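You operate a simulated robot arm through the tools that you are given. There is no shell and no other tool. Be economical: measure what you need, move in short steps, check, and stop when the job is done.

You are at the controls of a simulated two-armed robot. One attempt, no reset.

## Task
Throw the red and white hook levers on.
Fine: they are under the long yellow guard; shut it again; the other two hook levers stay off.
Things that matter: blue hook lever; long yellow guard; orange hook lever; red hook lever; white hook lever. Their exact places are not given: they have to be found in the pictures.

It is judged by the outcome, as a careful person would: the job done as asked, and still so three seconds after it is handed in. It fails if anything else is knocked over, pushed out of place, dropped, spilled or broken.

## Robot
Two 7-joint arms with two-finger parallel grippers on one trunk, on a base that drives. Base frame: it is fixed to the floor where the robot stands at the start and does not move with it; the origin is under the middle of the robot, x ahead of it, y to its left, z up. Lengths are in mm, angles in degrees, forces in N, time in s.
The left shoulder is at the start at [70, 163, 1245], the right one opposite. With the tool pointing down near the work surface each hand reaches from about 380 to 880 mm from the robot's upright axis, wherever it stands, measured 20 degrees to its own side. Places, roughly: blue hook lever [500, -200, 1100]; long yellow guard [500, -100, 1200]; orange hook lever [700, 100, 1100]; red hook lever [400, -400, 1100]; white hook lever [600, 0, 1100]. Payload 3.43 kg a hand.
The TCP of each hand is the grasp point between the finger pads, 34 mm short of the fingertips. In the tool frame z runs along the fingers and y along their closing line. Largest opening 128 mm; finger width 24, thickness 12; the body of the gripper, 48 by 130 mm, starts 96 mm behind the TCP.
Orientation is that of the tool frame in the base frame, as a unit quaternion [w, x, y, z]. With the fingers straight down and closing along the base's y, the tool's x points along the base's -x, its y along +y and its z along -z.

## Interface
- The arms move only by the tool nudge_tool. It takes "left_targets", "right_targets" or both (then of equal length, played together; a hand with none holds still); each is text: rows parted by semicolons, each of 7 numbers parted by spaces: the opening in per cent of the stroke, from 0 (shut) to 100 (fully open), then the shift along the tool's x, y, z in mm, then the turn, a rotation vector about the tool's x, y, z in rad. In form: hand dx dy dz ax ay az; .... A call has 1 to 12 rows; each row shifts and turns the commanded pose from where the row before left it, along the tool's axes as they then stand. Each row takes 0.2 s and may step no farther than 50 mm and 8.6 degrees from the row before; otherwise, or with a gripper value out of range, the whole call is refused. Where a pose cannot be reached the arm comes as near as it can. A force on the tool above 90 N (or 10 N above the force at the start of the call, whichever is more), or a blocked arm, ends the call early, and 0.2 s more pass. Each finger travels about 153 mm/s and halts on what it meets, pressing with about 22 N; the grip force reading is that of the motor and also rises with nothing between the fingers. The clock runs only during rows and for 0.2 s after the last one: add rows that do not move to give the fingers time. It gives the time, the measured TCP pose, the force on the tool (base axes), the opening and the grip force at its end, in the units of the frame above (readings bear some noise), with the torque about the TCP (base axes, N m) and any sound that the robot's microphone picked up.
- Cameras (640 x 400 px; columns grow to the right, rows downward): "scene" is now at [124.7, -32, 1495.3]; the picture's right is [-0.43, -0.90, 0.00], its down [-0.36, 0.17, -0.92] and it looks along [0.83, -0.40, -0.40] (base axes); focal length 214 px, centre (320, 200). "left" rides on the left gripper at [76, 11, -160] in its tool frame; the picture's right is [-0.15, 0.99, 0.00], its down [-0.88, -0.13, -0.46] and it looks along [-0.45, -0.07, 0.89] (tool axes); focal length 234 px, centre (320, 200). "right" rides on the right gripper at [76, -11, -160] in its tool frame; the picture's right is [0.15, 0.99, 0.00], its down [-0.88, 0.13, -0.46] and it looks along [-0.45, 0.07, 0.89] (tool axes); focal length 234 px, centre (320, 200).
- get_image(camera): a new picture of that camera. No time passes.
- slide_trunk(by): slides the trunk up (or, below 0, down) by that many mm; the arms and the scene camera ride with it, the base frame stays. It gives what a move gives, with no picture.
- base_move(legs): drives the robot by 1 to 6 legs, each [ahead, left, turn to the left] in mm, mm and degrees, along the robot's own axes; the way and the turn of a leg run together, so that a leg with both is an arc; at most 1500 mm and 180 degrees a leg. The arms and the cameras ride along, it lands a little off, and it stops where it bumps. It gives what a move gives.
- head_to(pan, tilt): turns the head with the scene camera to pan (to the left, within 86 degrees either way) and tilt (down, from -29 to 69), counted from straight ahead of the robot. It gives what a move gives.
- pixel_to_xyz(camera, pixels): for up to 12 pixels [column, row] of the newest picture of that camera ("zoom" is the newest enlarged one), the place [x, y, z] in the base frame of the surface seen there, good to about 3 mm, but the place of the scene camera against the robot may be out by one fixed shift of up to 18 mm in any direction. No time passes.
- enlarge(camera, box): a new picture of the part [left, top, right, bottom] of that camera's present view, enlarged. No time passes.
- finish_job(): hands the job in; it is judged then, once.

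Work in short steps. Measure before you move; look again where a grasp or a placing could have gone wrong, and mend it. You have 80 turns and 58 pictures in all, those below and enlarged ones among them. Open the grippers and draw the arms clear of the work before you hand the job in, unless the task says otherwise; then end with one line.

The tools are called after "Call:" as name(argument=value, ...) on one line, values as JSON. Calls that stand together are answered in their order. nudge_tool: Moves the arms, as the interface text tells. Its arguments: {"type":"object","properties":{"left_targets":{"type":"string"},"right_targets":{"type":"string"}},"required":[]} The other tools are called the same way: slide_trunk (by) slides the trunk up or down; base_move (legs) drives the base; head_to (pan, tilt) turns the head that bears the scene camera; get_image (camera) takes a picture; pixel_to_xyz (camera, pixels) gives the place of the surface under pixels of a picture; enlarge (camera, box) takes an enlarged picture of a part of a camera's view; finish_job () hands the job in.

At the start:

```text
time: 0.0
left_position: [521.0, 20.2, 1496.6]
left_ee_rot: [-0.001, -0.001, 1.0, -0.001]
left_contact_force: [-0.1, -0.3, 0.2]
left_torque: [-0.03, 0.0, -0.03]
left_grip_width: 128.0
left_gripper_force: 0.0
right_position: [412.5, -318.0, 1523.0]
right_ee_rot: [0.0, 0.0, 1.0, 0.0]
right_contact_force: [-0.5, 0.7, -0.7]
right_torque: [0.04, 0.0, 0.01]
right_grip_width: 127.7
right_gripper_force: 0.0
trunk travel left (down, up): [-725.0, 215.0]
robot x, y, heading: [-0.6, -3.6, 0.3]
head pan, tilt: [-25.6, 23.5]
```

scene: 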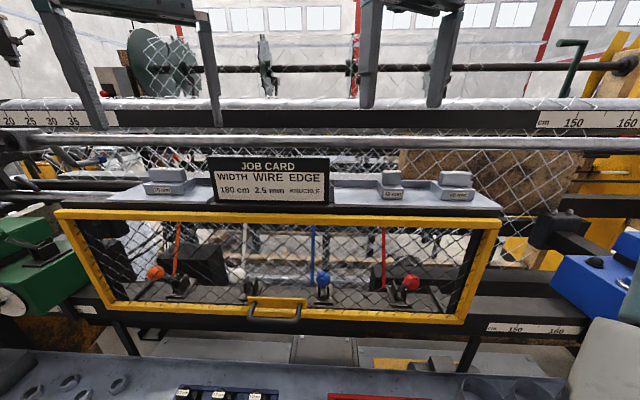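
right: 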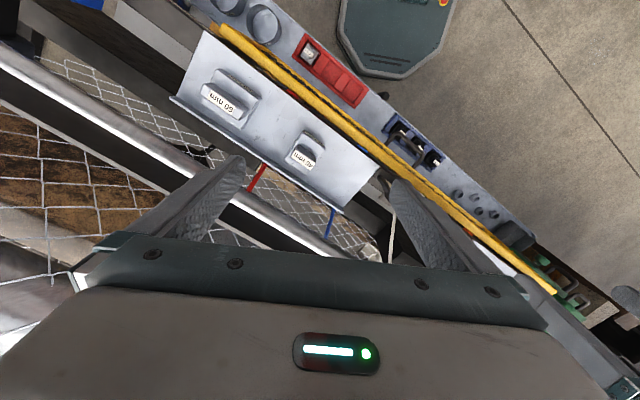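
left: 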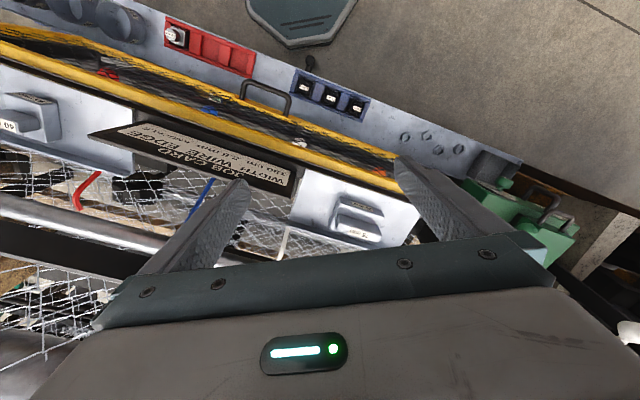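

The scene picture shows the yellow mesh guard with a handle at (275,308), and four levers behind it: orange (155,272), white (238,272), blue (323,278), red (411,282). I'll enlarge and measure.

Call:
enlarge(camera="scene", box=[50, 150, 510, 350])

Call:
pixel_to_xyz(camera="scene", pixels=[[60, 215], [496, 222], [110, 305], [462, 320], [252, 308], [298, 310], [275, 318], [155, 272], [238, 272], [323, 278], [411, 282], [275, 301]])

```text
1.39 times, centred on (280, 250) of scene
```

zoom: 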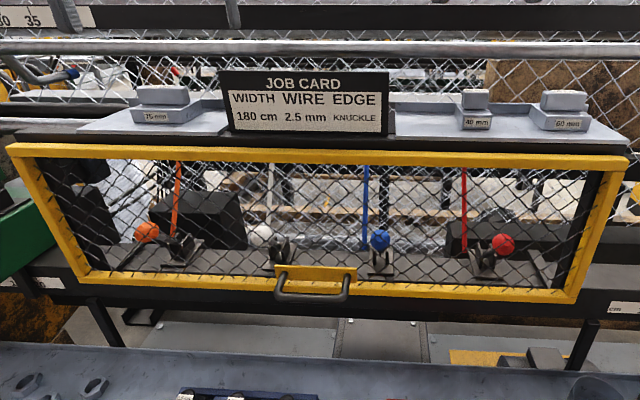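

```text
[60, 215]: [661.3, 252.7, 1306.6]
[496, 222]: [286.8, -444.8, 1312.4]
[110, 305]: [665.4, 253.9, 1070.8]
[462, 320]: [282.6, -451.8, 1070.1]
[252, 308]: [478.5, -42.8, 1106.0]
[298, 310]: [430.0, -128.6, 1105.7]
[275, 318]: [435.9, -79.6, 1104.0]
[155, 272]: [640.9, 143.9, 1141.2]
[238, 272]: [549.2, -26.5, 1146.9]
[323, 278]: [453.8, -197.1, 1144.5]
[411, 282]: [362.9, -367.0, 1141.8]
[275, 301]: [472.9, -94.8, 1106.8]
```

The guard is a plane from (661,253) to (287,-445), z 1070–1310, so it faces the robot turned by about -28°; knobs lie ~30 mm behind it. I'll back off so the panel stands ~680 mm square ahead of me.

Call:
base_move(legs=[[-124, 227, 0], [0, 0, -28.5]])

Call:
head_to(pan=0, tilt=27)

Call:
get_image(camera="scene")

```text
time: 3.3
left_position: [342.0, -4.9, 1496.0]
left_ee_rot: [-0.001, 0.248, 0.969, -0.002]
left_contact_force: [-0.4, -1.0, -0.3]
left_torque: [-0.01, 0.0, -0.01]
left_grip_width: 128.2
left_gripper_force: 0.1
right_position: [84.5, -249.9, 1522.2]
right_ee_rot: [0.0, 0.249, 0.968, 0.0]
right_contact_force: [-0.3, 0.6, 0.6]
right_torque: [-0.02, 0.04, 0.0]
right_grip_width: 128.2
right_gripper_force: 0.0
trunk travel left (down, up): [-725.0, 215.0]
robot x, y, heading: [-122.9, 226.7, -28.6]
head pan, tilt: [-25.6, 23.5]
```

```text
time: 4.2
left_position: [342.2, -6.7, 1495.6]
left_ee_rot: [0.001, 0.247, 0.969, 0.0]
left_contact_force: [-0.1, -0.7, -0.1]
left_torque: [0.01, 0.01, 0.01]
left_grip_width: 127.9
left_gripper_force: 0.0
right_position: [82.4, -251.9, 1521.7]
right_ee_rot: [0.0, 0.249, 0.969, 0.0]
right_contact_force: [0.3, 0.1, -0.2]
right_torque: [0.01, 0.06, -0.03]
right_grip_width: 128.0
right_gripper_force: 0.0
trunk travel left (down, up): [-725.0, 215.0]
robot x, y, heading: [-124.7, 229.6, -28.7]
head pan, tilt: [0.0, 27.0]
```

```text
53 pictures are left
```

scene: 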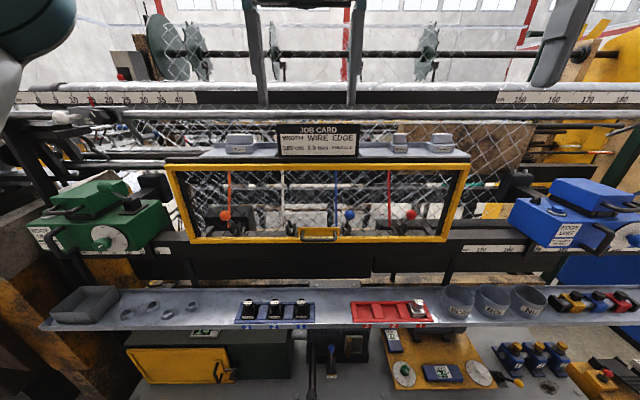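

The panel is now square ahead and centred. I enlarge the guard and levers and remeasure from here.

Call:
enlarge(camera="scene", box=[160, 120, 480, 260])

Call:
pixel_to_xyz(camera="scene", pixels=[[175, 167], [463, 169], [195, 238], [443, 239], [302, 238], [336, 238], [319, 239], [225, 215], [290, 213], [349, 214], [410, 214], [319, 229]])

```text
2.00 times, centred on (320, 190) of scene
```

zoom: 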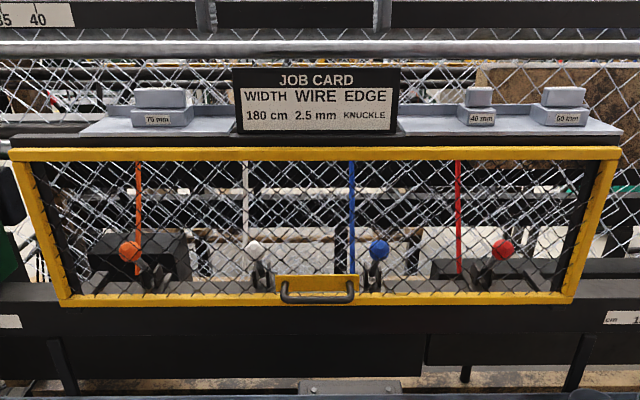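

```text
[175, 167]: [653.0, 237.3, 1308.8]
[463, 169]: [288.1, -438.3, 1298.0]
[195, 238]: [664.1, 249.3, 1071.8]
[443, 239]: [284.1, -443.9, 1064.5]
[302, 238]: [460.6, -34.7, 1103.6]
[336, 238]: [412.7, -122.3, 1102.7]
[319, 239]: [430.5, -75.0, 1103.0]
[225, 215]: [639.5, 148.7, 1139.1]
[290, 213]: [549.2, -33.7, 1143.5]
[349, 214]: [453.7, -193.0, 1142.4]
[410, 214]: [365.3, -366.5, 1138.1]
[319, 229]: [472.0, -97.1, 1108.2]
```

Handle bar sits centred, 634 mm ahead, z≈1103, standing ~47 mm off the guard. I'll bring the left gripper to a 45° downward pitch with its fingers closing across the bar; first yaw it 90°.

Call:
nudge_tool(left_targets="100 0 0 0 0 0 0.1428; 100 0 0 0 0 0 0.1428; 100 0 0 0 0 0 0.1428; 100 0 0 0 0 0 0.1428; 100 0 0 0 0 0 0.1428; 100 0 0 0 0 0 0.1428; 100 0 0 0 0 0 0.1428; 100 0 0 0 0 0 0.1428; 100 0 0 0 0 0 0.1428; 100 0 0 0 0 0 0.1428; 100 0 0 0 0 0 0.1428")

Call:
nudge_tool(left_targets="60 0 -20 0 -0.131 0 0; 60 0 -20 0 -0.131 0 0; 60 0 -20 0 -0.131 0 0; 60 0 -20 0 -0.131 0 0; 60 0 -20 0 -0.131 0 0; 60 0 -20 0 -0.131 0 0")

Call:
get_image(camera="left")

```text
time: 6.6
left_position: [237.2, 28.3, 1406.4]
left_ee_rot: [0.0, 0.86, 0.511, -0.001]
left_contact_force: [0.4, -0.5, -0.2]
left_torque: [0.02, 0.04, -0.04]
left_grip_width: 127.7
left_gripper_force: 0.1
left hand out of reach, approached as far as the arm can: row 7, 8, 9, 10, 11
right_position: [83.8, -251.2, 1520.5]
right_ee_rot: [0.0, 0.248, 0.969, 0.0]
right_contact_force: [0.3, 0.4, -0.5]
right_torque: [0.0, -0.02, -0.01]
right_grip_width: 127.9
right_gripper_force: 0.1
trunk travel left (down, up): [-725.0, 215.0]
robot x, y, heading: [-124.9, 226.1, -28.7]
head pan, tilt: [0.0, 27.0]
```

```text
time: 8.0
left_position: [143.2, 80.3, 1370.4]
left_ee_rot: [0.327, 0.79, 0.482, 0.19]
left_contact_force: [0.6, 0.1, 0.4]
left_torque: [0.03, 0.04, 0.0]
left_grip_width: 76.9
left_gripper_force: 0.2
right_position: [83.7, -250.7, 1521.5]
right_ee_rot: [0.0, 0.248, 0.969, 0.0]
right_contact_force: [0.5, 0.1, 0.0]
right_torque: [0.02, -0.02, -0.02]
right_grip_width: 128.0
right_gripper_force: 0.1
trunk travel left (down, up): [-725.0, 215.0]
robot x, y, heading: [-124.1, 227.4, -28.8]
head pan, tilt: [0.0, 27.0]
```

```text
51 pictures are left
```

left: 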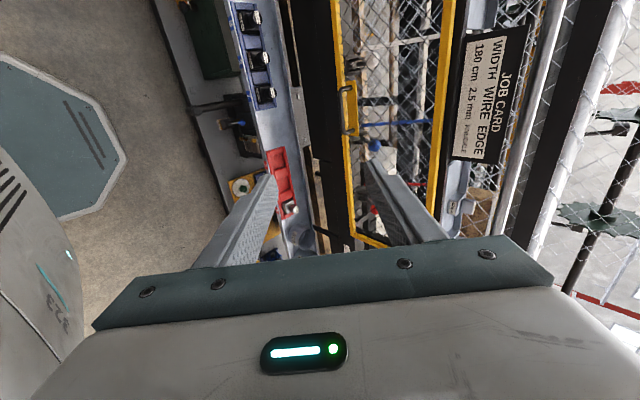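

The left hand is at 45° pitch, aligned with the panel. The handle appears near (347,115) in its camera; enlarge to calibrate against the hand camera.

Call:
enlarge(camera="left", box=[280, 40, 480, 165])

```text
3.20 times, centred on (380, 102) of left
```

zoom: 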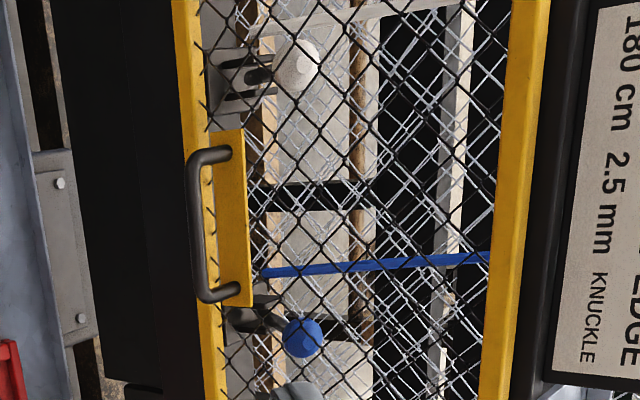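

Call:
pixel_to_xyz(camera="zoom", pixels=[[197, 180], [198, 225], [199, 270], [224, 153], [232, 292], [230, 220], [212, 360], [525, 200], [303, 335], [296, 62], [240, 78]])

Call:
pixel_to_xyz(camera="scene", pixels=[[319, 239], [290, 213], [349, 214]])

```text
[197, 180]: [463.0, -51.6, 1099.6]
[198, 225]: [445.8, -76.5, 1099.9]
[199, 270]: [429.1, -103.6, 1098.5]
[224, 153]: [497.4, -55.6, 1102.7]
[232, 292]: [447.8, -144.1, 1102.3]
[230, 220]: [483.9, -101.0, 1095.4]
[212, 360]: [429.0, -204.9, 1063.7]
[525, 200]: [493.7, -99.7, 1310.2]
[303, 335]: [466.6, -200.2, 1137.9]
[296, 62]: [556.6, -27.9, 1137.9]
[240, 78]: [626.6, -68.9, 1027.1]
```

```text
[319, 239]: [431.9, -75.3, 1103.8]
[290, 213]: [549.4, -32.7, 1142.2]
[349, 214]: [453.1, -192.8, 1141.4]
```

Hand-camera calibration: bar at about (448,-79,1098), the plate ~42 mm behind it. I approach along the tool axis to ~80 mm short, opening at 25%, then check.

Call:
nudge_tool(left_targets="25 0.5 6.8 41.5 0 0 0; 25 0.5 6.8 41.5 0 0 0; 25 0.5 6.8 41.5 0 0 0; 25 0.5 6.8 41.5 0 0 0; 25 0.5 6.8 41.5 0 0 0; 25 0.5 6.8 41.5 0 0 0; 25 0.5 6.8 41.5 0 0 0; 25 0.5 6.8 41.5 0 0 0; 25 0 0 0 0 0 0")

Call:
get_image(camera="left")

```text
time: 10.0
left_position: [381.5, -45.1, 1175.4]
left_ee_rot: [0.33, 0.795, 0.471, 0.196]
left_contact_force: [-0.5, 0.0, -0.1]
left_torque: [0.02, 0.03, 0.01]
left_grip_width: 32.0
left_gripper_force: 0.0
right_position: [83.0, -250.7, 1521.8]
right_ee_rot: [0.0, 0.249, 0.969, 0.0]
right_contact_force: [0.0, 0.0, 0.0]
right_torque: [0.01, 0.0, 0.01]
right_grip_width: 128.0
right_gripper_force: 0.1
trunk travel left (down, up): [-725.0, 215.0]
robot x, y, heading: [-124.7, 226.4, -28.6]
head pan, tilt: [0.0, 27.0]
```

```text
49 pictures are left
```

left: 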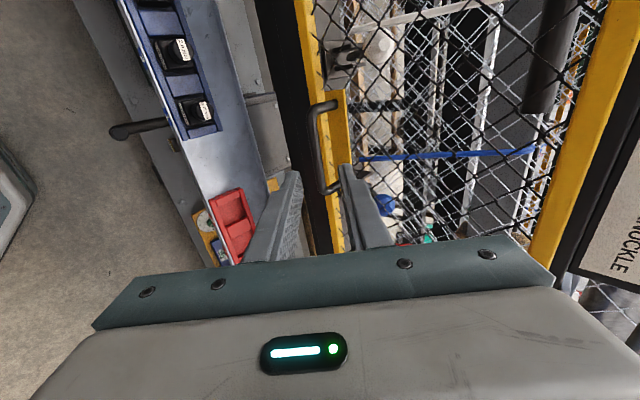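

Now the bar runs from (314,112) to (320,188); I measure it and its mounting plate again at this closer range.

Call:
pixel_to_xyz(camera="left", pixels=[[314, 125], [316, 145], [318, 165], [333, 102], [335, 188], [335, 130], [338, 150], [383, 203], [380, 47]])

```text
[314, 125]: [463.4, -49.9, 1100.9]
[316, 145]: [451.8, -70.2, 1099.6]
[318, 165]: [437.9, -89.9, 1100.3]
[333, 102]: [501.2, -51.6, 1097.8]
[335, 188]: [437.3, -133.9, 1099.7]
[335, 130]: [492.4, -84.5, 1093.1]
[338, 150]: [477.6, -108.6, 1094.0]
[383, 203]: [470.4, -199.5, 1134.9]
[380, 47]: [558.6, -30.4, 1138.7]
```

The bar is 109 mm ahead along the tool axis and centred within 1 mm. Advance 88 mm and close on it.

Call:
nudge_tool(left_targets="25 0 -0.5 30 0 0 0; 25 0 -0.5 30 0 0 0; 25 0 0 28 0 0 0; 25 0 0 0 0 0 0; 0 0 0 0 0 0 0; 0 0 0 0 0 0 0")

Call:
get_image(camera="left")

```text
time: 11.4
left_position: [435.3, -73.4, 1108.4]
left_ee_rot: [0.329, 0.795, 0.472, 0.194]
left_contact_force: [-5.4, 1.4, -10.7]
left_torque: [-0.86, 0.73, 0.53]
left_grip_width: 11.8
left_gripper_force: 45.2
right_position: [83.4, -251.3, 1521.4]
right_ee_rot: [-0.001, 0.249, 0.969, 0.0]
right_contact_force: [0.1, 0.1, -0.4]
right_torque: [-0.01, 0.01, 0.02]
right_grip_width: 127.8
right_gripper_force: 0.0
trunk travel left (down, up): [-725.0, 215.0]
robot x, y, heading: [-125.1, 230.9, -28.9]
head pan, tilt: [0.0, 27.0]
```

```text
48 pictures are left
```

left: 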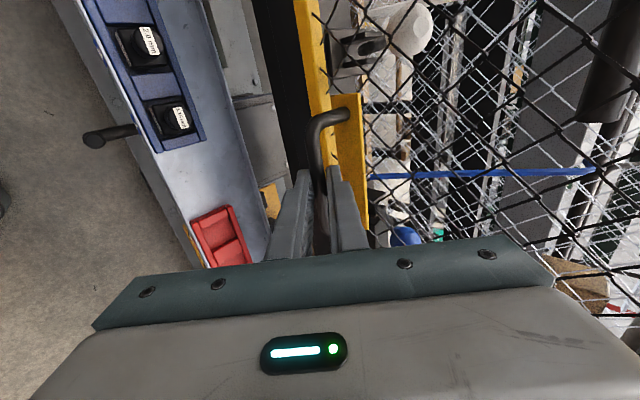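

The bar is held (11.8 mm between pads). I'll start swinging the guard out along its arc about the top hinge, first ~20°.

Call:
nudge_tool(left_targets="0 0 -9.5 -17 0 0 0; 0 0 -8.5 -17.4 0 0 0; 0 0 -6.7 -18.4 0 0 0; 0 0 -5 -18.8 0 0 0")

Call:
get_image(camera="scene")

```text
time: 12.4
left_position: [372.5, -41.4, 1136.3]
left_ee_rot: [0.326, 0.796, 0.471, 0.194]
left_contact_force: [-5.2, -0.9, -41.5]
left_torque: [0.15, 0.73, 1.19]
left_grip_width: 11.9
left_gripper_force: 44.6
right_position: [86.4, -252.6, 1521.0]
right_ee_rot: [-0.001, 0.249, 0.968, 0.0]
right_contact_force: [0.4, 0.3, 0.9]
right_torque: [-0.03, 0.03, -0.02]
right_grip_width: 128.1
right_gripper_force: 0.1
trunk travel left (down, up): [-725.0, 215.0]
robot x, y, heading: [-125.8, 227.6, -28.6]
head pan, tilt: [0.0, 27.0]
```

```text
47 pictures are left
```

scene: 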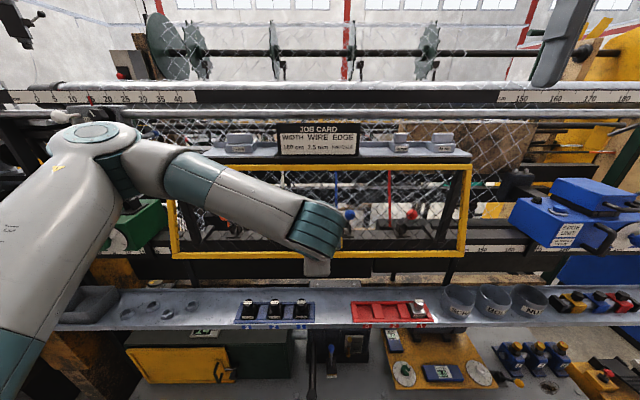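

The guard is opening (bottom edge swung out), with 41 N pulling down on the hand. I continue to 40° with slightly less rise and watch the force.

Call:
nudge_tool(left_targets="0 0 -4.6 -17.5 0 0 0; 0 0 -2.6 -18.5 0 0 0; 0 0 -0.5 -18.7 0 0 0; 0 0 1.3 -19.2 0 0 0")

```text
time: 13.4
left_position: [321.1, -11.7, 1186.4]
left_ee_rot: [0.328, 0.796, 0.471, 0.194]
left_contact_force: [-14.5, 2.4, -39.0]
left_torque: [-0.24, 1.23, 0.16]
left_grip_width: 11.8
left_gripper_force: 44.9
right_position: [84.3, -250.9, 1521.4]
right_ee_rot: [0.0, 0.249, 0.969, 0.0]
right_contact_force: [0.6, -0.2, 0.5]
right_torque: [-0.04, -0.04, -0.01]
right_grip_width: 128.0
right_gripper_force: 0.0
trunk travel left (down, up): [-725.0, 215.0]
robot x, y, heading: [-125.4, 228.4, -29.0]
head pan, tilt: [0.0, 27.0]
```

Force is steady at ~39 N (weight and hinge drag). Continue to ~60°, then ~70°.

Call:
nudge_tool(left_targets="0 0 3.2 -19 0 0 0; 0 0 5 -19 0 0 0; 0 0 6.6 -18.2 0 0 0; 0 0 8.2 -17.8 0 0 0")

Call:
get_image(camera="scene")

```text
time: 14.4
left_position: [285.2, 6.2, 1257.1]
left_ee_rot: [0.328, 0.796, 0.47, 0.194]
left_contact_force: [-34.0, 15.4, -33.2]
left_torque: [0.19, 1.32, 0.22]
left_grip_width: 11.8
left_gripper_force: 45.1
right_position: [79.3, -247.4, 1524.2]
right_ee_rot: [0.002, 0.248, 0.969, 0.0]
right_contact_force: [-0.1, -0.1, -0.9]
right_torque: [0.0, 0.01, 0.0]
right_grip_width: 127.9
right_gripper_force: 0.0
trunk travel left (down, up): [-725.0, 215.0]
robot x, y, heading: [-125.0, 223.2, -28.9]
head pan, tilt: [0.0, 27.0]
```

```text
46 pictures are left
```

scene: 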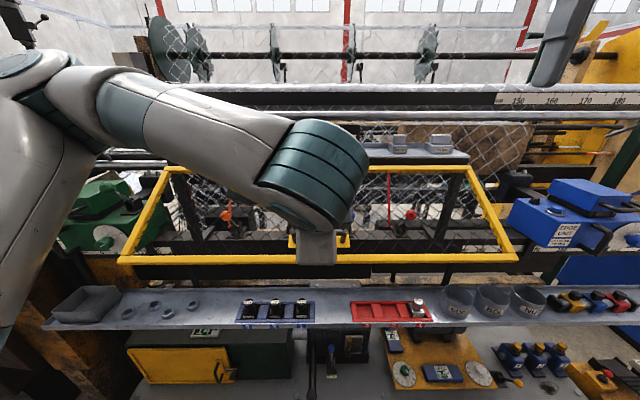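

The guard is at ~60° and the load says the arc is a little wider (R≈235). I continue to ~78° with more outward motion.

Call:
nudge_tool(left_targets="0 0 5.6 -19.4 0 0 0; 0 0 10.8 -17.6 0 0 0; 0 0 9.7 -13.4 0 0 0; 0 0 9.8 -11.8 0 0 0; 0 0 0 0 0 0 0")

Call:
get_image(camera="left")

```text
time: 15.6
left_position: [272.8, 13.4, 1325.1]
left_ee_rot: [0.33, 0.795, 0.471, 0.195]
left_contact_force: [-16.8, -0.7, -22.3]
left_torque: [-0.01, 1.03, -0.79]
left_grip_width: 12.0
left_gripper_force: 44.9
right_position: [80.5, -251.3, 1522.3]
right_ee_rot: [0.0, 0.249, 0.969, 0.001]
right_contact_force: [-0.1, -1.1, -0.6]
right_torque: [-0.01, -0.03, 0.02]
right_grip_width: 128.0
right_gripper_force: 0.1
trunk travel left (down, up): [-725.0, 215.0]
robot x, y, heading: [-126.0, 228.7, -28.7]
head pan, tilt: [0.0, 27.0]
```

```text
45 pictures are left
```

left: 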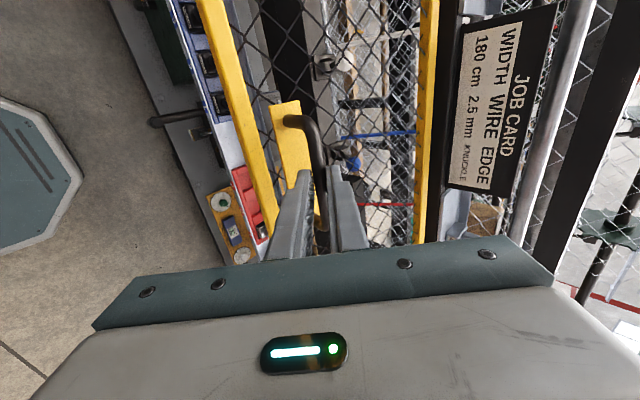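

Guard is ~75° open. I take it ~14° further, toward horizontal, watching the load.

Call:
nudge_tool(left_targets="0 0 8.2 -11.4 0 0 0; 0 0 8.2 -11.4 0 0 0; 0 0 11.3 -9 0 0 0; 0 0 11.3 -9 0 0 0; 0 0 0 0 0 0 0")

Call:
get_image(camera="scene")

```text
time: 16.8
left_position: [276.4, 10.8, 1380.8]
left_ee_rot: [0.328, 0.795, 0.472, 0.196]
left_contact_force: [5.0, -10.6, -26.0]
left_torque: [0.36, 0.29, -0.48]
left_grip_width: 11.6
left_gripper_force: 44.9
right_position: [87.7, -255.6, 1519.1]
right_ee_rot: [0.0, 0.248, 0.969, 0.001]
right_contact_force: [-0.5, -0.2, -0.1]
right_torque: [0.01, 0.0, 0.01]
right_grip_width: 128.2
right_gripper_force: 0.0
trunk travel left (down, up): [-725.0, 215.0]
robot x, y, heading: [-126.7, 224.9, -28.9]
head pan, tilt: [0.0, 27.0]
```

```text
44 pictures are left
```

scene: 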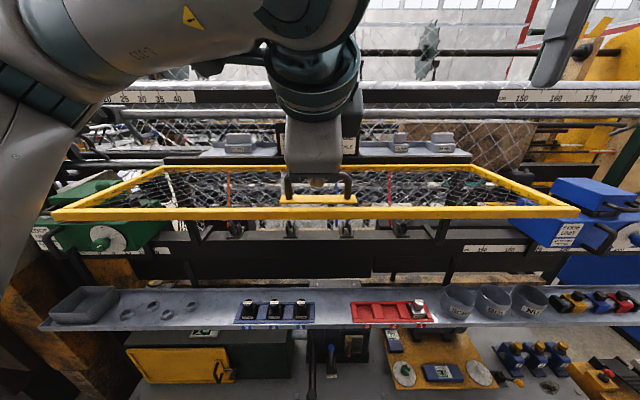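

The guard is almost horizontal. I test if it stays by itself by loosening the fingers only slightly (still caging the bar).

Call:
nudge_tool(left_targets="14 0 0 0 0 0 0; 14 0 0 0 0 0 0; 14 0 0 0 0 0 0")

Call:
get_image(camera="left")

```text
time: 17.6
left_position: [271.9, 16.1, 1382.2]
left_ee_rot: [0.331, 0.794, 0.472, 0.195]
left_contact_force: [0.2, 0.3, 0.0]
left_torque: [0.02, 0.01, 0.0]
left_grip_width: 18.1
left_gripper_force: 0.1
right_position: [82.5, -250.6, 1521.1]
right_ee_rot: [0.0, 0.248, 0.969, 0.0]
right_contact_force: [0.5, 0.1, -0.7]
right_torque: [-0.01, 0.0, -0.03]
right_grip_width: 128.1
right_gripper_force: 0.1
trunk travel left (down, up): [-725.0, 215.0]
robot x, y, heading: [-125.0, 227.5, -28.8]
head pan, tilt: [0.0, 27.0]
```

```text
43 pictures are left
```

left: 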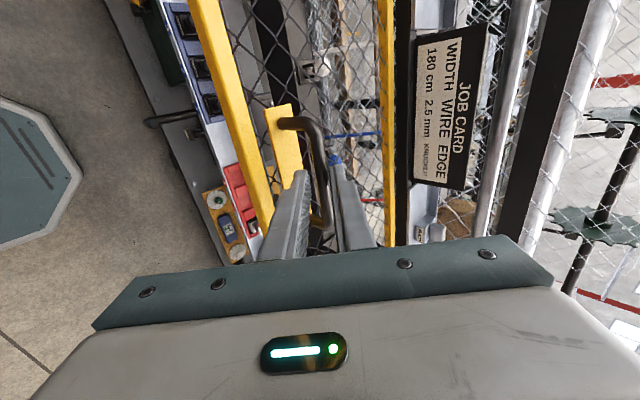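

No load with the fingers loose: the guard holds itself up. I back the left hand off along its axis and check the guard again.

Call:
nudge_tool(left_targets="22 0 0 0 0 0 0; 22 0 0 -20 0 0 0; 22 0 0 -30 0 0 0; 22 0 0 -40 0 0 0; 22 0 0 -30 0 0 0")

Call:
get_image(camera="scene")

```text
time: 18.8
left_position: [199.4, 56.3, 1465.4]
left_ee_rot: [0.33, 0.795, 0.471, 0.195]
left_contact_force: [-0.1, 0.4, -0.8]
left_torque: [-0.01, -0.04, -0.01]
left_grip_width: 28.2
left_gripper_force: 0.2
right_position: [82.4, -249.7, 1523.7]
right_ee_rot: [0.001, 0.249, 0.969, 0.001]
right_contact_force: [-0.1, 0.2, -0.4]
right_torque: [0.01, -0.04, -0.05]
right_grip_width: 127.9
right_gripper_force: 0.1
trunk travel left (down, up): [-725.0, 215.0]
robot x, y, heading: [-120.9, 224.4, -29.0]
head pan, tilt: [0.0, 27.0]
```

```text
42 pictures are left
```

scene: 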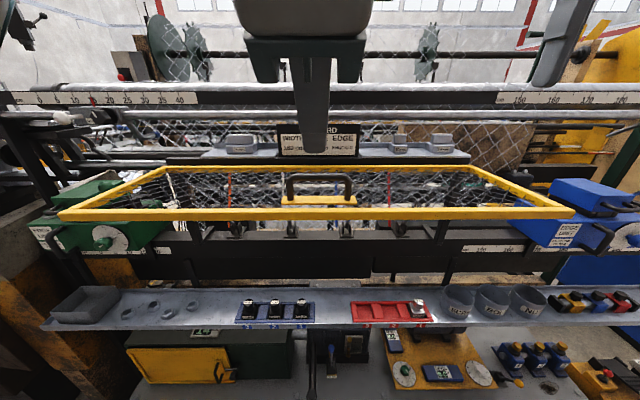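

The guard stays up on its own. I draw both hands back from the guard's swing zone so the trunk can go down to look under it.

Call:
nudge_tool(left_targets="22 39 -6 -6 0 0 0; 22 39 -6 -6 0 0 0; 22 39 -6 -6 0 0 0; 22 39 -6 -6 0 0 0; 22 39 -6 -6 0 0 0; 22 39 -6 -6 0 0 0; 22 39 -6 -6 0 0 0", right_targets="50 16 0 0 0 0 0; 50 16 0 0 0 0 0; 50 16 0 0 0 0 0; 50 16 0 0 0 0 0; 50 16 0 0 0 0 0; 50 16 0 0 0 0 0; 50 16 0 0 0 0 0")

```text
time: 20.4
left_position: [241.5, 306.8, 1436.3]
left_ee_rot: [0.331, 0.794, 0.472, 0.195]
left_contact_force: [-0.5, 0.7, -0.3]
left_torque: [-0.02, -0.04, -0.02]
left_grip_width: 28.3
left_gripper_force: 0.0
left hand out of reach, approached as far as the arm can: row 5, 6, 7
right_position: [-16.3, -192.9, 1524.2]
right_ee_rot: [0.0, 0.249, 0.969, -0.002]
right_contact_force: [0.0, 1.4, 0.5]
right_torque: [-0.02, -0.01, -0.01]
right_grip_width: 63.9
right_gripper_force: 0.0
trunk travel left (down, up): [-725.0, 215.0]
robot x, y, heading: [-127.5, 228.5, -29.1]
head pan, tilt: [0.0, 27.0]
```

Both hands are ~300 mm ahead and clear of the guard edge (430). Lower the trunk 260 mm and look under the guard.

Call:
slide_trunk(by=-260)

Call:
head_to(pan=0, tilt=10)

Call:
get_image(camera="scene")

```text
time: 23.1
left_position: [242.1, 303.8, 1176.9]
left_ee_rot: [0.33, 0.794, 0.472, 0.195]
left_contact_force: [-0.9, 0.8, 0.2]
left_torque: [0.01, 0.02, -0.02]
left_grip_width: 28.1
left_gripper_force: 0.1
right_position: [-16.0, -194.9, 1262.7]
right_ee_rot: [0.0, 0.249, 0.969, 0.0]
right_contact_force: [0.8, 0.5, 0.8]
right_torque: [-0.03, 0.03, 0.02]
right_grip_width: 64.1
right_gripper_force: 0.1
trunk travel left (down, up): [-465.0, 475.0]
robot x, y, heading: [-126.0, 229.6, -28.8]
head pan, tilt: [0.0, 27.0]
```

```text
time: 23.9
left_position: [242.7, 302.8, 1177.2]
left_ee_rot: [0.33, 0.794, 0.471, 0.196]
left_contact_force: [0.0, -0.3, -0.4]
left_torque: [0.01, 0.0, -0.02]
left_grip_width: 28.3
left_gripper_force: 0.1
right_position: [-15.7, -196.5, 1263.7]
right_ee_rot: [0.0, 0.249, 0.969, 0.0]
right_contact_force: [-0.1, 1.3, 0.3]
right_torque: [-0.01, -0.02, -0.03]
right_grip_width: 63.9
right_gripper_force: 0.0
trunk travel left (down, up): [-465.0, 475.0]
robot x, y, heading: [-125.2, 225.7, -28.9]
head pan, tilt: [0.0, 10.0]
```

```text
41 pictures are left
```

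scene: 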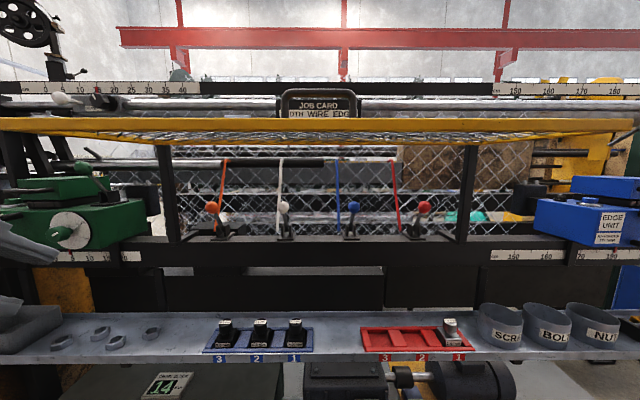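

Levers are now in plain view under the guard at rows 205–235. Enlarge.

Call:
enlarge(camera="scene", box=[190, 165, 330, 252])

Call:
enlarge(camera="scene", box=[310, 165, 450, 252])

```text
4.57 times, centred on (260, 208) of scene
```

zoom: 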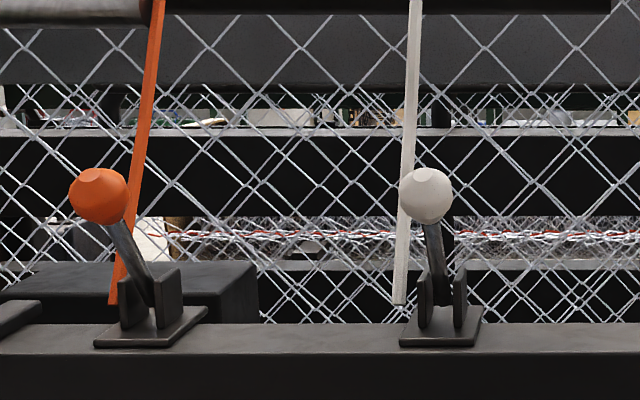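

```text
4.57 times, centred on (380, 208) of scene
```

zoom: 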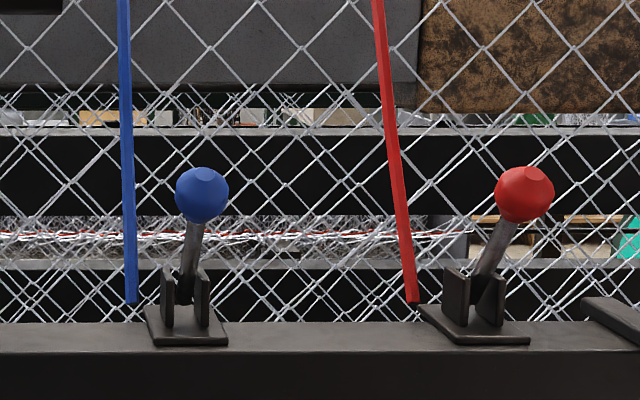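

Levers sit in clevises that pivot fore-aft, all leaning toward me (off). I measure the knobs, bases and things behind, for the red/blue zoom.

Call:
pixel_to_xyz(camera="zoom", pixels=[[524, 195], [490, 250], [492, 300], [455, 295], [440, 312], [475, 338], [455, 280], [202, 195], [190, 300], [186, 335], [415, 295], [600, 290]])

Call:
get_image(camera="left")

```text
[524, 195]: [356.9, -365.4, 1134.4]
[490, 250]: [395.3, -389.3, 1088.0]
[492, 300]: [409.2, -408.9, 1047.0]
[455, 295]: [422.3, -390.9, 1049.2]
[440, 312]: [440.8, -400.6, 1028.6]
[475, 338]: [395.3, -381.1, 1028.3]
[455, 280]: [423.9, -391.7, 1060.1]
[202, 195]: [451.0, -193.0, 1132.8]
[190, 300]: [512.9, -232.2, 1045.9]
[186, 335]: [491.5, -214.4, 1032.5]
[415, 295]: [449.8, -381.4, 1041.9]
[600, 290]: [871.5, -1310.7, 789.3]
```

```text
38 pictures are left
```

left: 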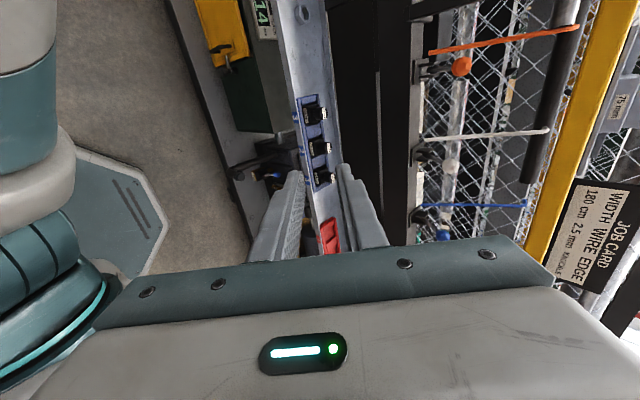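

Red knob centre ≈50 mm toward me from its pivot and ~85 mm above it, so "on" is thrown back. I lower the right hand and pitch it to point forward, closed, ready to push under the guard.

Call:
nudge_tool(right_targets="0 0 0 38 0 0 0; 0 0 0 38 0 0 0; 0 0 0 38 0 0 0")

Call:
nudge_tool(right_targets="0 -12 0 0 0 -0.1428 0; 0 -11.9 0 1.7 0 -0.1428 0; 0 -11.5 0 3.4 0 -0.1428 0; 0 -10.9 0 5 0 -0.1428 0; 0 -10.1 0 6.5 0 -0.1428 0; 0 -9.1 0 7.9 0 -0.1428 0; 0 -7.9 0 9.1 0 -0.1428 0; 0 -6.5 0 10.1 0 -0.1428 0; 0 -5 0 10.9 0 -0.1428 0; 0 -3.4 0 11.5 0 -0.1428 0; 0 -1.7 0 11.9 0 -0.1428 0")

Call:
get_image(camera="right")

```text
time: 24.7
left_position: [243.0, 302.1, 1176.7]
left_ee_rot: [0.33, 0.794, 0.471, 0.196]
left_contact_force: [-0.6, -0.6, 1.0]
left_torque: [0.03, -0.01, -0.01]
left_grip_width: 28.4
left_gripper_force: 0.1
right_position: [-16.0, -198.6, 1147.2]
right_ee_rot: [0.0, 0.249, 0.969, 0.001]
right_contact_force: [-0.3, -0.3, 0.3]
right_torque: [0.05, -0.03, -0.01]
right_grip_width: 0.2
right_gripper_force: 22.2
trunk travel left (down, up): [-465.0, 475.0]
robot x, y, heading: [-122.7, 227.2, -28.8]
head pan, tilt: [0.0, 10.0]
```

```text
time: 27.1
left_position: [244.8, 303.1, 1177.0]
left_ee_rot: [0.33, 0.794, 0.472, 0.194]
left_contact_force: [0.3, 0.8, 0.1]
left_torque: [0.02, 0.0, 0.0]
left_grip_width: 27.9
left_gripper_force: 0.1
right_position: [124.1, -303.6, 1225.3]
right_ee_rot: [0.684, 0.176, 0.686, -0.175]
right_contact_force: [-0.2, -0.3, 0.1]
right_torque: [0.03, 0.03, 0.0]
right_grip_width: 0.0
right_gripper_force: 22.0
right hand out of reach, approached as far as the arm can: row 8, 9, 10, 11
trunk travel left (down, up): [-465.0, 475.0]
robot x, y, heading: [-120.7, 230.0, -28.8]
head pan, tilt: [0.0, 10.0]
```

```text
37 pictures are left
```

right: 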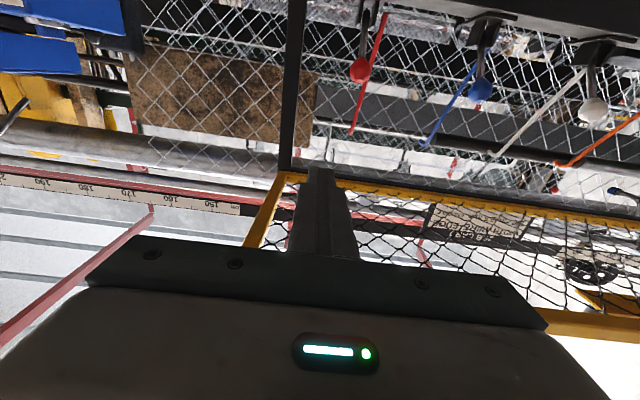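

The right hand now points forward at z 1225, under the guard. Its (inverted) camera shows the red knob at (360,68), white at (592,110); measure both with their clevises.

Call:
pixel_to_xyz(camera="right", pixels=[[360, 70], [367, 42], [372, 12], [481, 90], [592, 110], [292, 120], [352, 130], [400, 180], [255, 215]])

```text
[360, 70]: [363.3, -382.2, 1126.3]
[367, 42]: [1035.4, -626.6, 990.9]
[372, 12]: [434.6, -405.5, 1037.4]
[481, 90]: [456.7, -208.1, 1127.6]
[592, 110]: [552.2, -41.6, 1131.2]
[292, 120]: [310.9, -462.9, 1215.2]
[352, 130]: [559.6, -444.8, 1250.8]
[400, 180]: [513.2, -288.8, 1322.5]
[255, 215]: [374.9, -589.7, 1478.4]
```

Red knob centre ≈ (374,-382,1131), and my tool axes are square with the panel. I lower 94 mm, shift 54 mm left, and go forward to ~30 mm short of the knob.

Call:
nudge_tool(right_targets="0 32 18 0 0 0 0; 0 31 18 0 0 0 0; 0 31 18 0 0 0 0; 0 0 0 44 0 0 0; 0 0 0 44 0 0 0; 0 0 0 44 0 0 0; 0 0 0 44 0 0 0; 0 0 0 0 0 0 0")

Call:
get_image(camera="right")

Call:
enlarge(camera="scene", box=[270, 140, 510, 290])

```text
time: 28.9
left_position: [241.4, 303.9, 1177.9]
left_ee_rot: [0.33, 0.793, 0.473, 0.196]
left_contact_force: [1.0, -0.4, 0.6]
left_torque: [0.02, 0.0, -0.01]
left_grip_width: 28.4
left_gripper_force: 0.1
right_position: [338.5, -386.5, 1194.4]
right_ee_rot: [0.685, 0.176, 0.685, -0.176]
right_contact_force: [-0.1, -0.9, -0.5]
right_torque: [0.0, -0.02, 0.02]
right_grip_width: 0.2
right_gripper_force: 22.2
right hand out of reach, approached as far as the arm can: row 1, 2, 3
trunk travel left (down, up): [-465.0, 475.0]
robot x, y, heading: [-125.2, 228.3, -28.8]
head pan, tilt: [0.0, 10.0]
```

```text
36 pictures are left
```

right: 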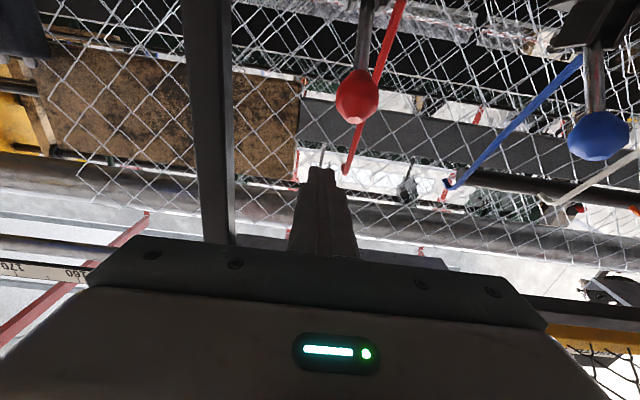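

```text
2.67 times, centred on (390, 215) of scene
```

zoom: 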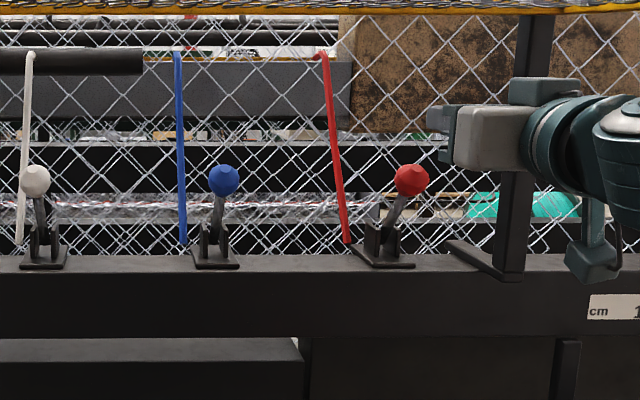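

The row limits left me 63 mm above and ~20 mm right of the red knob. Remeasure from this view before stepping back and down.

Call:
pixel_to_xyz(camera="right", pixels=[[357, 95], [345, 95], [370, 95], [357, 110], [366, 30], [225, 180], [205, 150], [600, 135]])

```text
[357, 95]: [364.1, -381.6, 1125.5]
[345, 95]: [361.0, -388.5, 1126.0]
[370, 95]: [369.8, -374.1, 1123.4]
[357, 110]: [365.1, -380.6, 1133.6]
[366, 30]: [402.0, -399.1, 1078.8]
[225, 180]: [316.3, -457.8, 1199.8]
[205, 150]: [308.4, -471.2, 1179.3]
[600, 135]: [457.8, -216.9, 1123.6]
```

Knob front surface is 20 mm ahead of TCP, 17 mm left, 66 mm below. I back off 45 mm, go down and left to line up.

Call:
nudge_tool(right_targets="0 0 0 -45 0 0 0; 0 22 6 0 0 0 0; 0 22 6 0 0 0 0; 0 22 5 0 0 0 0; 0 0 0 0 0 0 0")

Call:
get_image(camera="right")

```text
time: 30.1
left_position: [242.8, 304.7, 1176.9]
left_ee_rot: [0.33, 0.794, 0.472, 0.195]
left_contact_force: [-0.3, 0.8, 0.5]
left_torque: [0.03, 0.02, 0.01]
left_grip_width: 28.2
left_gripper_force: 0.1
right_position: [308.4, -351.0, 1127.4]
right_ee_rot: [0.685, 0.175, 0.685, -0.176]
right_contact_force: [-0.1, 0.1, 1.0]
right_torque: [0.02, 0.0, 0.02]
right_grip_width: 0.2
right_gripper_force: 21.8
trunk travel left (down, up): [-465.0, 475.0]
robot x, y, heading: [-121.2, 223.0, -28.4]
head pan, tilt: [0.0, 10.0]
```

```text
34 pictures are left
```

right: 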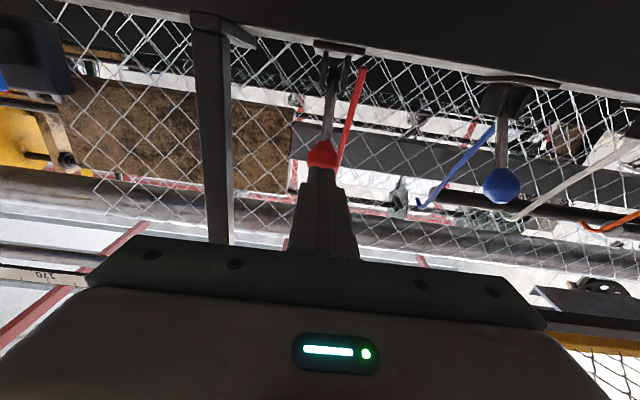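

Fingertips are in line, 29 mm short of the red knob. I push forward in steps of 20 mm, raising a few mm as the knob rides its arc.

Call:
nudge_tool(right_targets="0 -4 0 25 0 0 0; 0 -2 0 15 0 0 0; 0 -3 0 15 0 0 0; 0 -2 0 15 0 0 0; 0 0 0 15 0 0 0")

Call:
get_image(camera="right")

```text
time: 31.3
left_position: [243.0, 303.7, 1175.3]
left_ee_rot: [0.33, 0.794, 0.472, 0.195]
left_contact_force: [0.2, 0.6, -0.2]
left_torque: [0.02, 0.05, 0.0]
left_grip_width: 28.0
left_gripper_force: 0.1
right_position: [384.6, -396.3, 1136.3]
right_ee_rot: [0.684, 0.176, 0.686, -0.175]
right_contact_force: [0.3, 0.5, -0.1]
right_torque: [0.02, -0.02, -0.02]
right_grip_width: 0.0
right_gripper_force: 22.0
trunk travel left (down, up): [-465.0, 475.0]
robot x, y, heading: [-126.3, 225.7, -28.6]
head pan, tilt: [0.0, 10.0]
```

```text
33 pictures are left
```

right: 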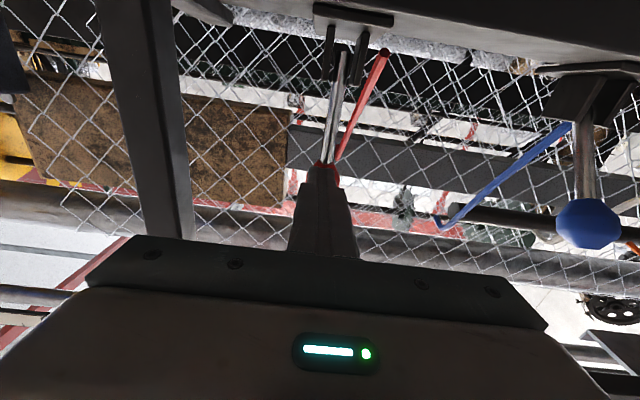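

No force left on the tip: the red lever seems to have moved ahead. Check from the scene camera.

Call:
enlarge(camera="scene", box=[310, 165, 450, 252])

```text
4.57 times, centred on (380, 208) of scene
```

zoom: 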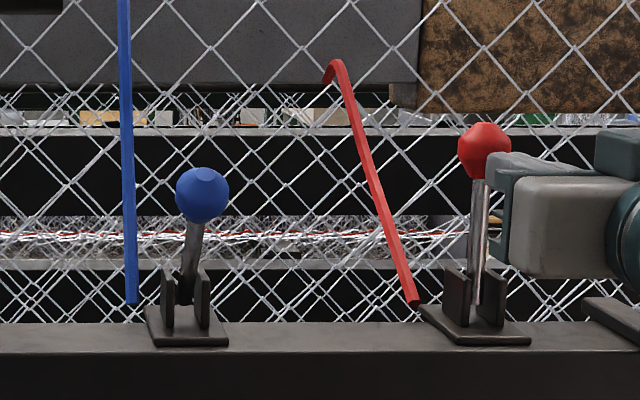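

The red lever is about upright and its rod is moving too. I keep pushing forward.

Call:
nudge_tool(right_targets="0 0 0 15 0 0 0; 0 0 0 15 0 0 0; 0 2 0 15 0 0 0; 0 2 0 12 0 0 0")

Call:
enlarge(camera="scene", box=[310, 165, 450, 252])

```text
time: 32.3
left_position: [241.6, 304.3, 1176.8]
left_ee_rot: [0.331, 0.794, 0.472, 0.196]
left_contact_force: [0.5, -0.2, -0.8]
left_torque: [0.0, -0.03, -0.01]
left_grip_width: 27.9
left_gripper_force: 0.0
right_position: [431.3, -420.7, 1131.8]
right_ee_rot: [0.684, 0.176, 0.685, -0.176]
right_contact_force: [-5.2, 1.7, -2.1]
right_torque: [0.06, 0.14, 0.0]
right_grip_width: 0.3
right_gripper_force: 22.1
trunk travel left (down, up): [-465.0, 475.0]
robot x, y, heading: [-128.9, 228.6, -28.5]
head pan, tilt: [0.0, 10.0]
```

```text
4.57 times, centred on (380, 208) of scene
```

zoom: 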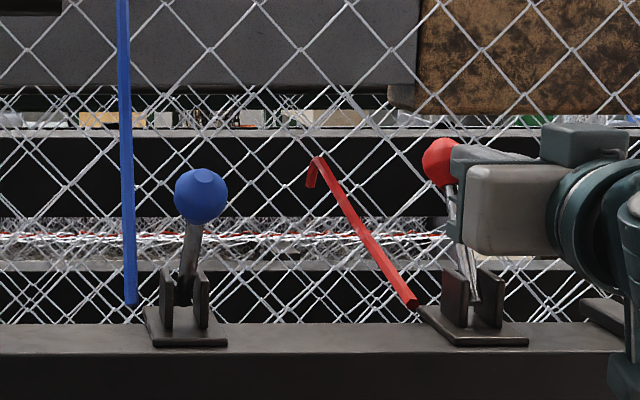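

Red lever is now leaning back, force only 5 N. I push on a little until I feel its stop.

Call:
nudge_tool(right_targets="0 3 0 7 0 0 0; 0 3 0 7 0 0 0; 0 0 0 0 0 0 0")

Call:
enlarge(camera="scene", box=[310, 165, 450, 252])

```text
time: 33.2
left_position: [234.8, 307.0, 1179.0]
left_ee_rot: [0.334, 0.794, 0.469, 0.196]
left_contact_force: [0.4, 0.8, -0.3]
left_torque: [0.01, -0.01, 0.01]
left_grip_width: 28.3
left_gripper_force: 0.1
right_position: [433.2, -422.2, 1131.9]
right_ee_rot: [0.686, 0.174, 0.684, -0.174]
right_contact_force: [-41.7, 22.0, 2.3]
right_torque: [0.47, 0.31, 0.16]
right_grip_width: 0.0
right_gripper_force: 22.3
trunk travel left (down, up): [-465.0, 475.0]
robot x, y, heading: [-125.0, 227.7, -28.9]
head pan, tilt: [0.0, 10.0]
stopped in row 3 (right hand): the force on the tool passed its limit at 91 N (the readings are from after the stop); the commanded pose is now the measured one
```

```text
4.57 times, centred on (380, 208) of scene
```

zoom: 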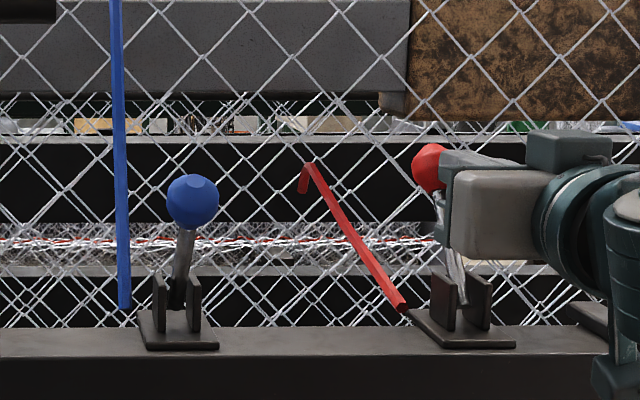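

It reached its hard stop. I withdraw straight back and check the red lever stays on.

Call:
nudge_tool(right_targets="0 0 0 -15 0 0 0; 0 0 0 -40 0 0 0; 0 0 0 -45 0 0 0; 0 0 0 -45 0 0 0; 0 0 0 -20 0 0 0")

Call:
enlarge(camera="scene", box=[200, 140, 440, 290])

Call:
get_image(camera="right")

```text
time: 34.4
left_position: [242.1, 303.3, 1176.8]
left_ee_rot: [0.331, 0.795, 0.471, 0.195]
left_contact_force: [-0.2, -0.2, -0.7]
left_torque: [-0.02, 0.01, -0.01]
left_grip_width: 28.2
left_gripper_force: 0.0
right_position: [297.1, -348.6, 1125.8]
right_ee_rot: [0.683, 0.174, 0.688, -0.173]
right_contact_force: [-0.7, -0.1, -0.2]
right_torque: [-0.01, -0.02, 0.02]
right_grip_width: 0.2
right_gripper_force: 22.2
trunk travel left (down, up): [-465.0, 475.0]
robot x, y, heading: [-122.7, 225.2, -29.2]
head pan, tilt: [0.0, 10.0]
```

```text
2.67 times, centred on (320, 215) of scene
```

zoom: 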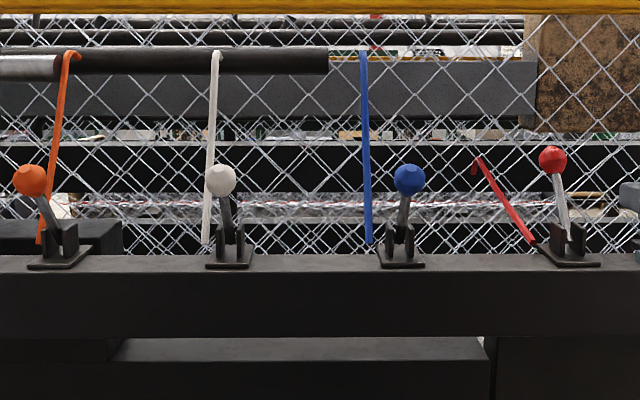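

```text
28 pictures are left
```

right: 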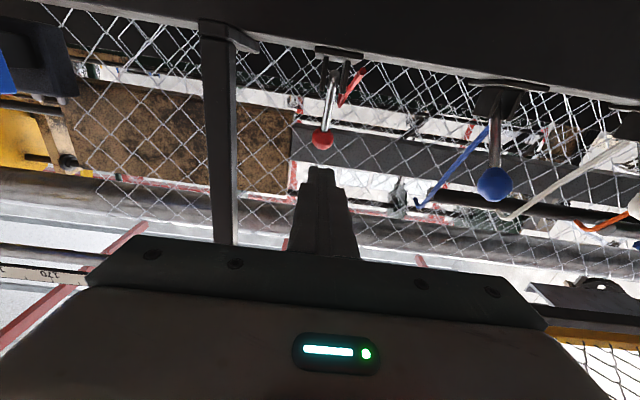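

Red is on and stays; the others are still off. White lies 390 mm to the left of red in the same plane; I back off 20 mm more and slide the hand left 390 mm.

Call:
nudge_tool(right_targets="0 0 0 -25 0 0 0; 0 0 48.7 0 0 0 0; 0 0 48.7 0 0 0 0; 0 0 48.7 0 0 0 0; 0 0 48.7 0 0 0 0; 0 0 48.7 0 0 0 0; 0 0 48.7 0 0 0 0; 0 0 48.7 0 0 0 0; 0 0 48.7 0 0 0 0; 0 0 0 0 0 0 0")

Call:
get_image(camera="right")

```text
time: 36.6
left_position: [241.1, 303.8, 1176.3]
left_ee_rot: [0.33, 0.794, 0.472, 0.195]
left_contact_force: [1.0, 0.6, -0.2]
left_torque: [0.01, 0.01, 0.01]
left_grip_width: 28.0
left_gripper_force: 0.0
right_position: [368.5, -169.5, 1124.6]
right_ee_rot: [0.683, 0.174, 0.687, -0.174]
right_contact_force: [-0.7, 0.5, 0.2]
right_torque: [0.01, 0.01, -0.01]
right_grip_width: 0.1
right_gripper_force: 21.3
right hand out of reach, approached as far as the arm can: row 5, 6, 7, 8, 9
trunk travel left (down, up): [-465.0, 475.0]
robot x, y, heading: [-123.0, 231.2, -28.9]
head pan, tilt: [0.0, 10.0]
```

```text
27 pictures are left
```

right: 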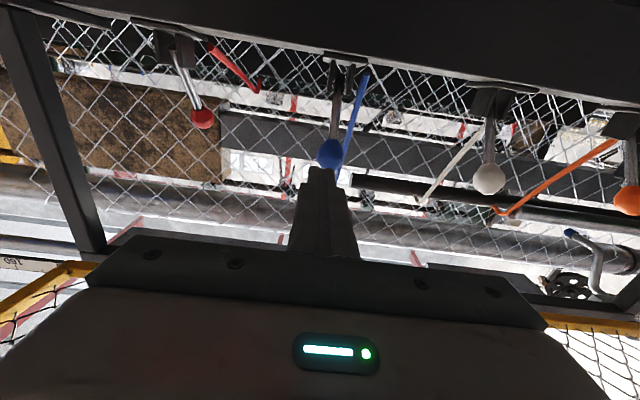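

The arm can't reach farther across; it now sits in front of blue with 62 mm clearance. White is 200 mm to the left, so I drive the base 200 mm left.

Call:
base_move(legs=[[0, 200, 0]])

Call:
get_image(camera="right")

```text
time: 38.2
left_position: [338.2, 478.4, 1176.0]
left_ee_rot: [0.331, 0.794, 0.472, 0.195]
left_contact_force: [-0.5, 0.3, -1.0]
left_torque: [-0.03, 0.01, 0.02]
left_grip_width: 28.1
left_gripper_force: 0.1
right_position: [466.0, 6.2, 1124.9]
right_ee_rot: [0.683, 0.173, 0.688, -0.173]
right_contact_force: [0.4, 0.0, 0.0]
right_torque: [-0.01, 0.0, -0.05]
right_grip_width: 0.0
right_gripper_force: 22.1
trunk travel left (down, up): [-465.0, 475.0]
robot x, y, heading: [-31.2, 403.7, -28.9]
head pan, tilt: [0.0, 10.0]
```

```text
26 pictures are left
```

right: 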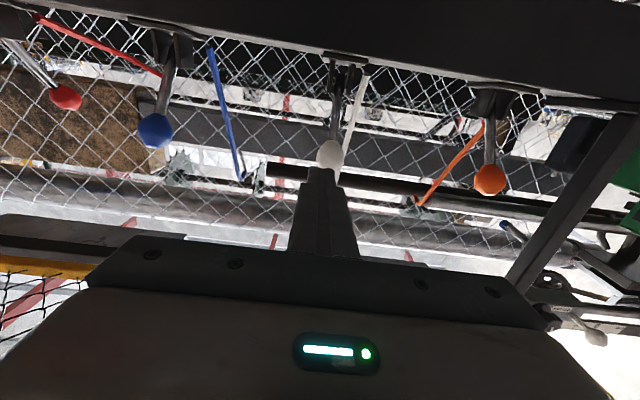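

The tip is in front of the white knob at (330,153). Measure the offset.

Call:
pixel_to_xyz(camera="right", pixels=[[330, 150], [322, 150], [338, 150], [337, 105]])

```text
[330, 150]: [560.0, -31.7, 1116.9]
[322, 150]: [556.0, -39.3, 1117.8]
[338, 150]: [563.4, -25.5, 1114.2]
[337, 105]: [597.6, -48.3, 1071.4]
```

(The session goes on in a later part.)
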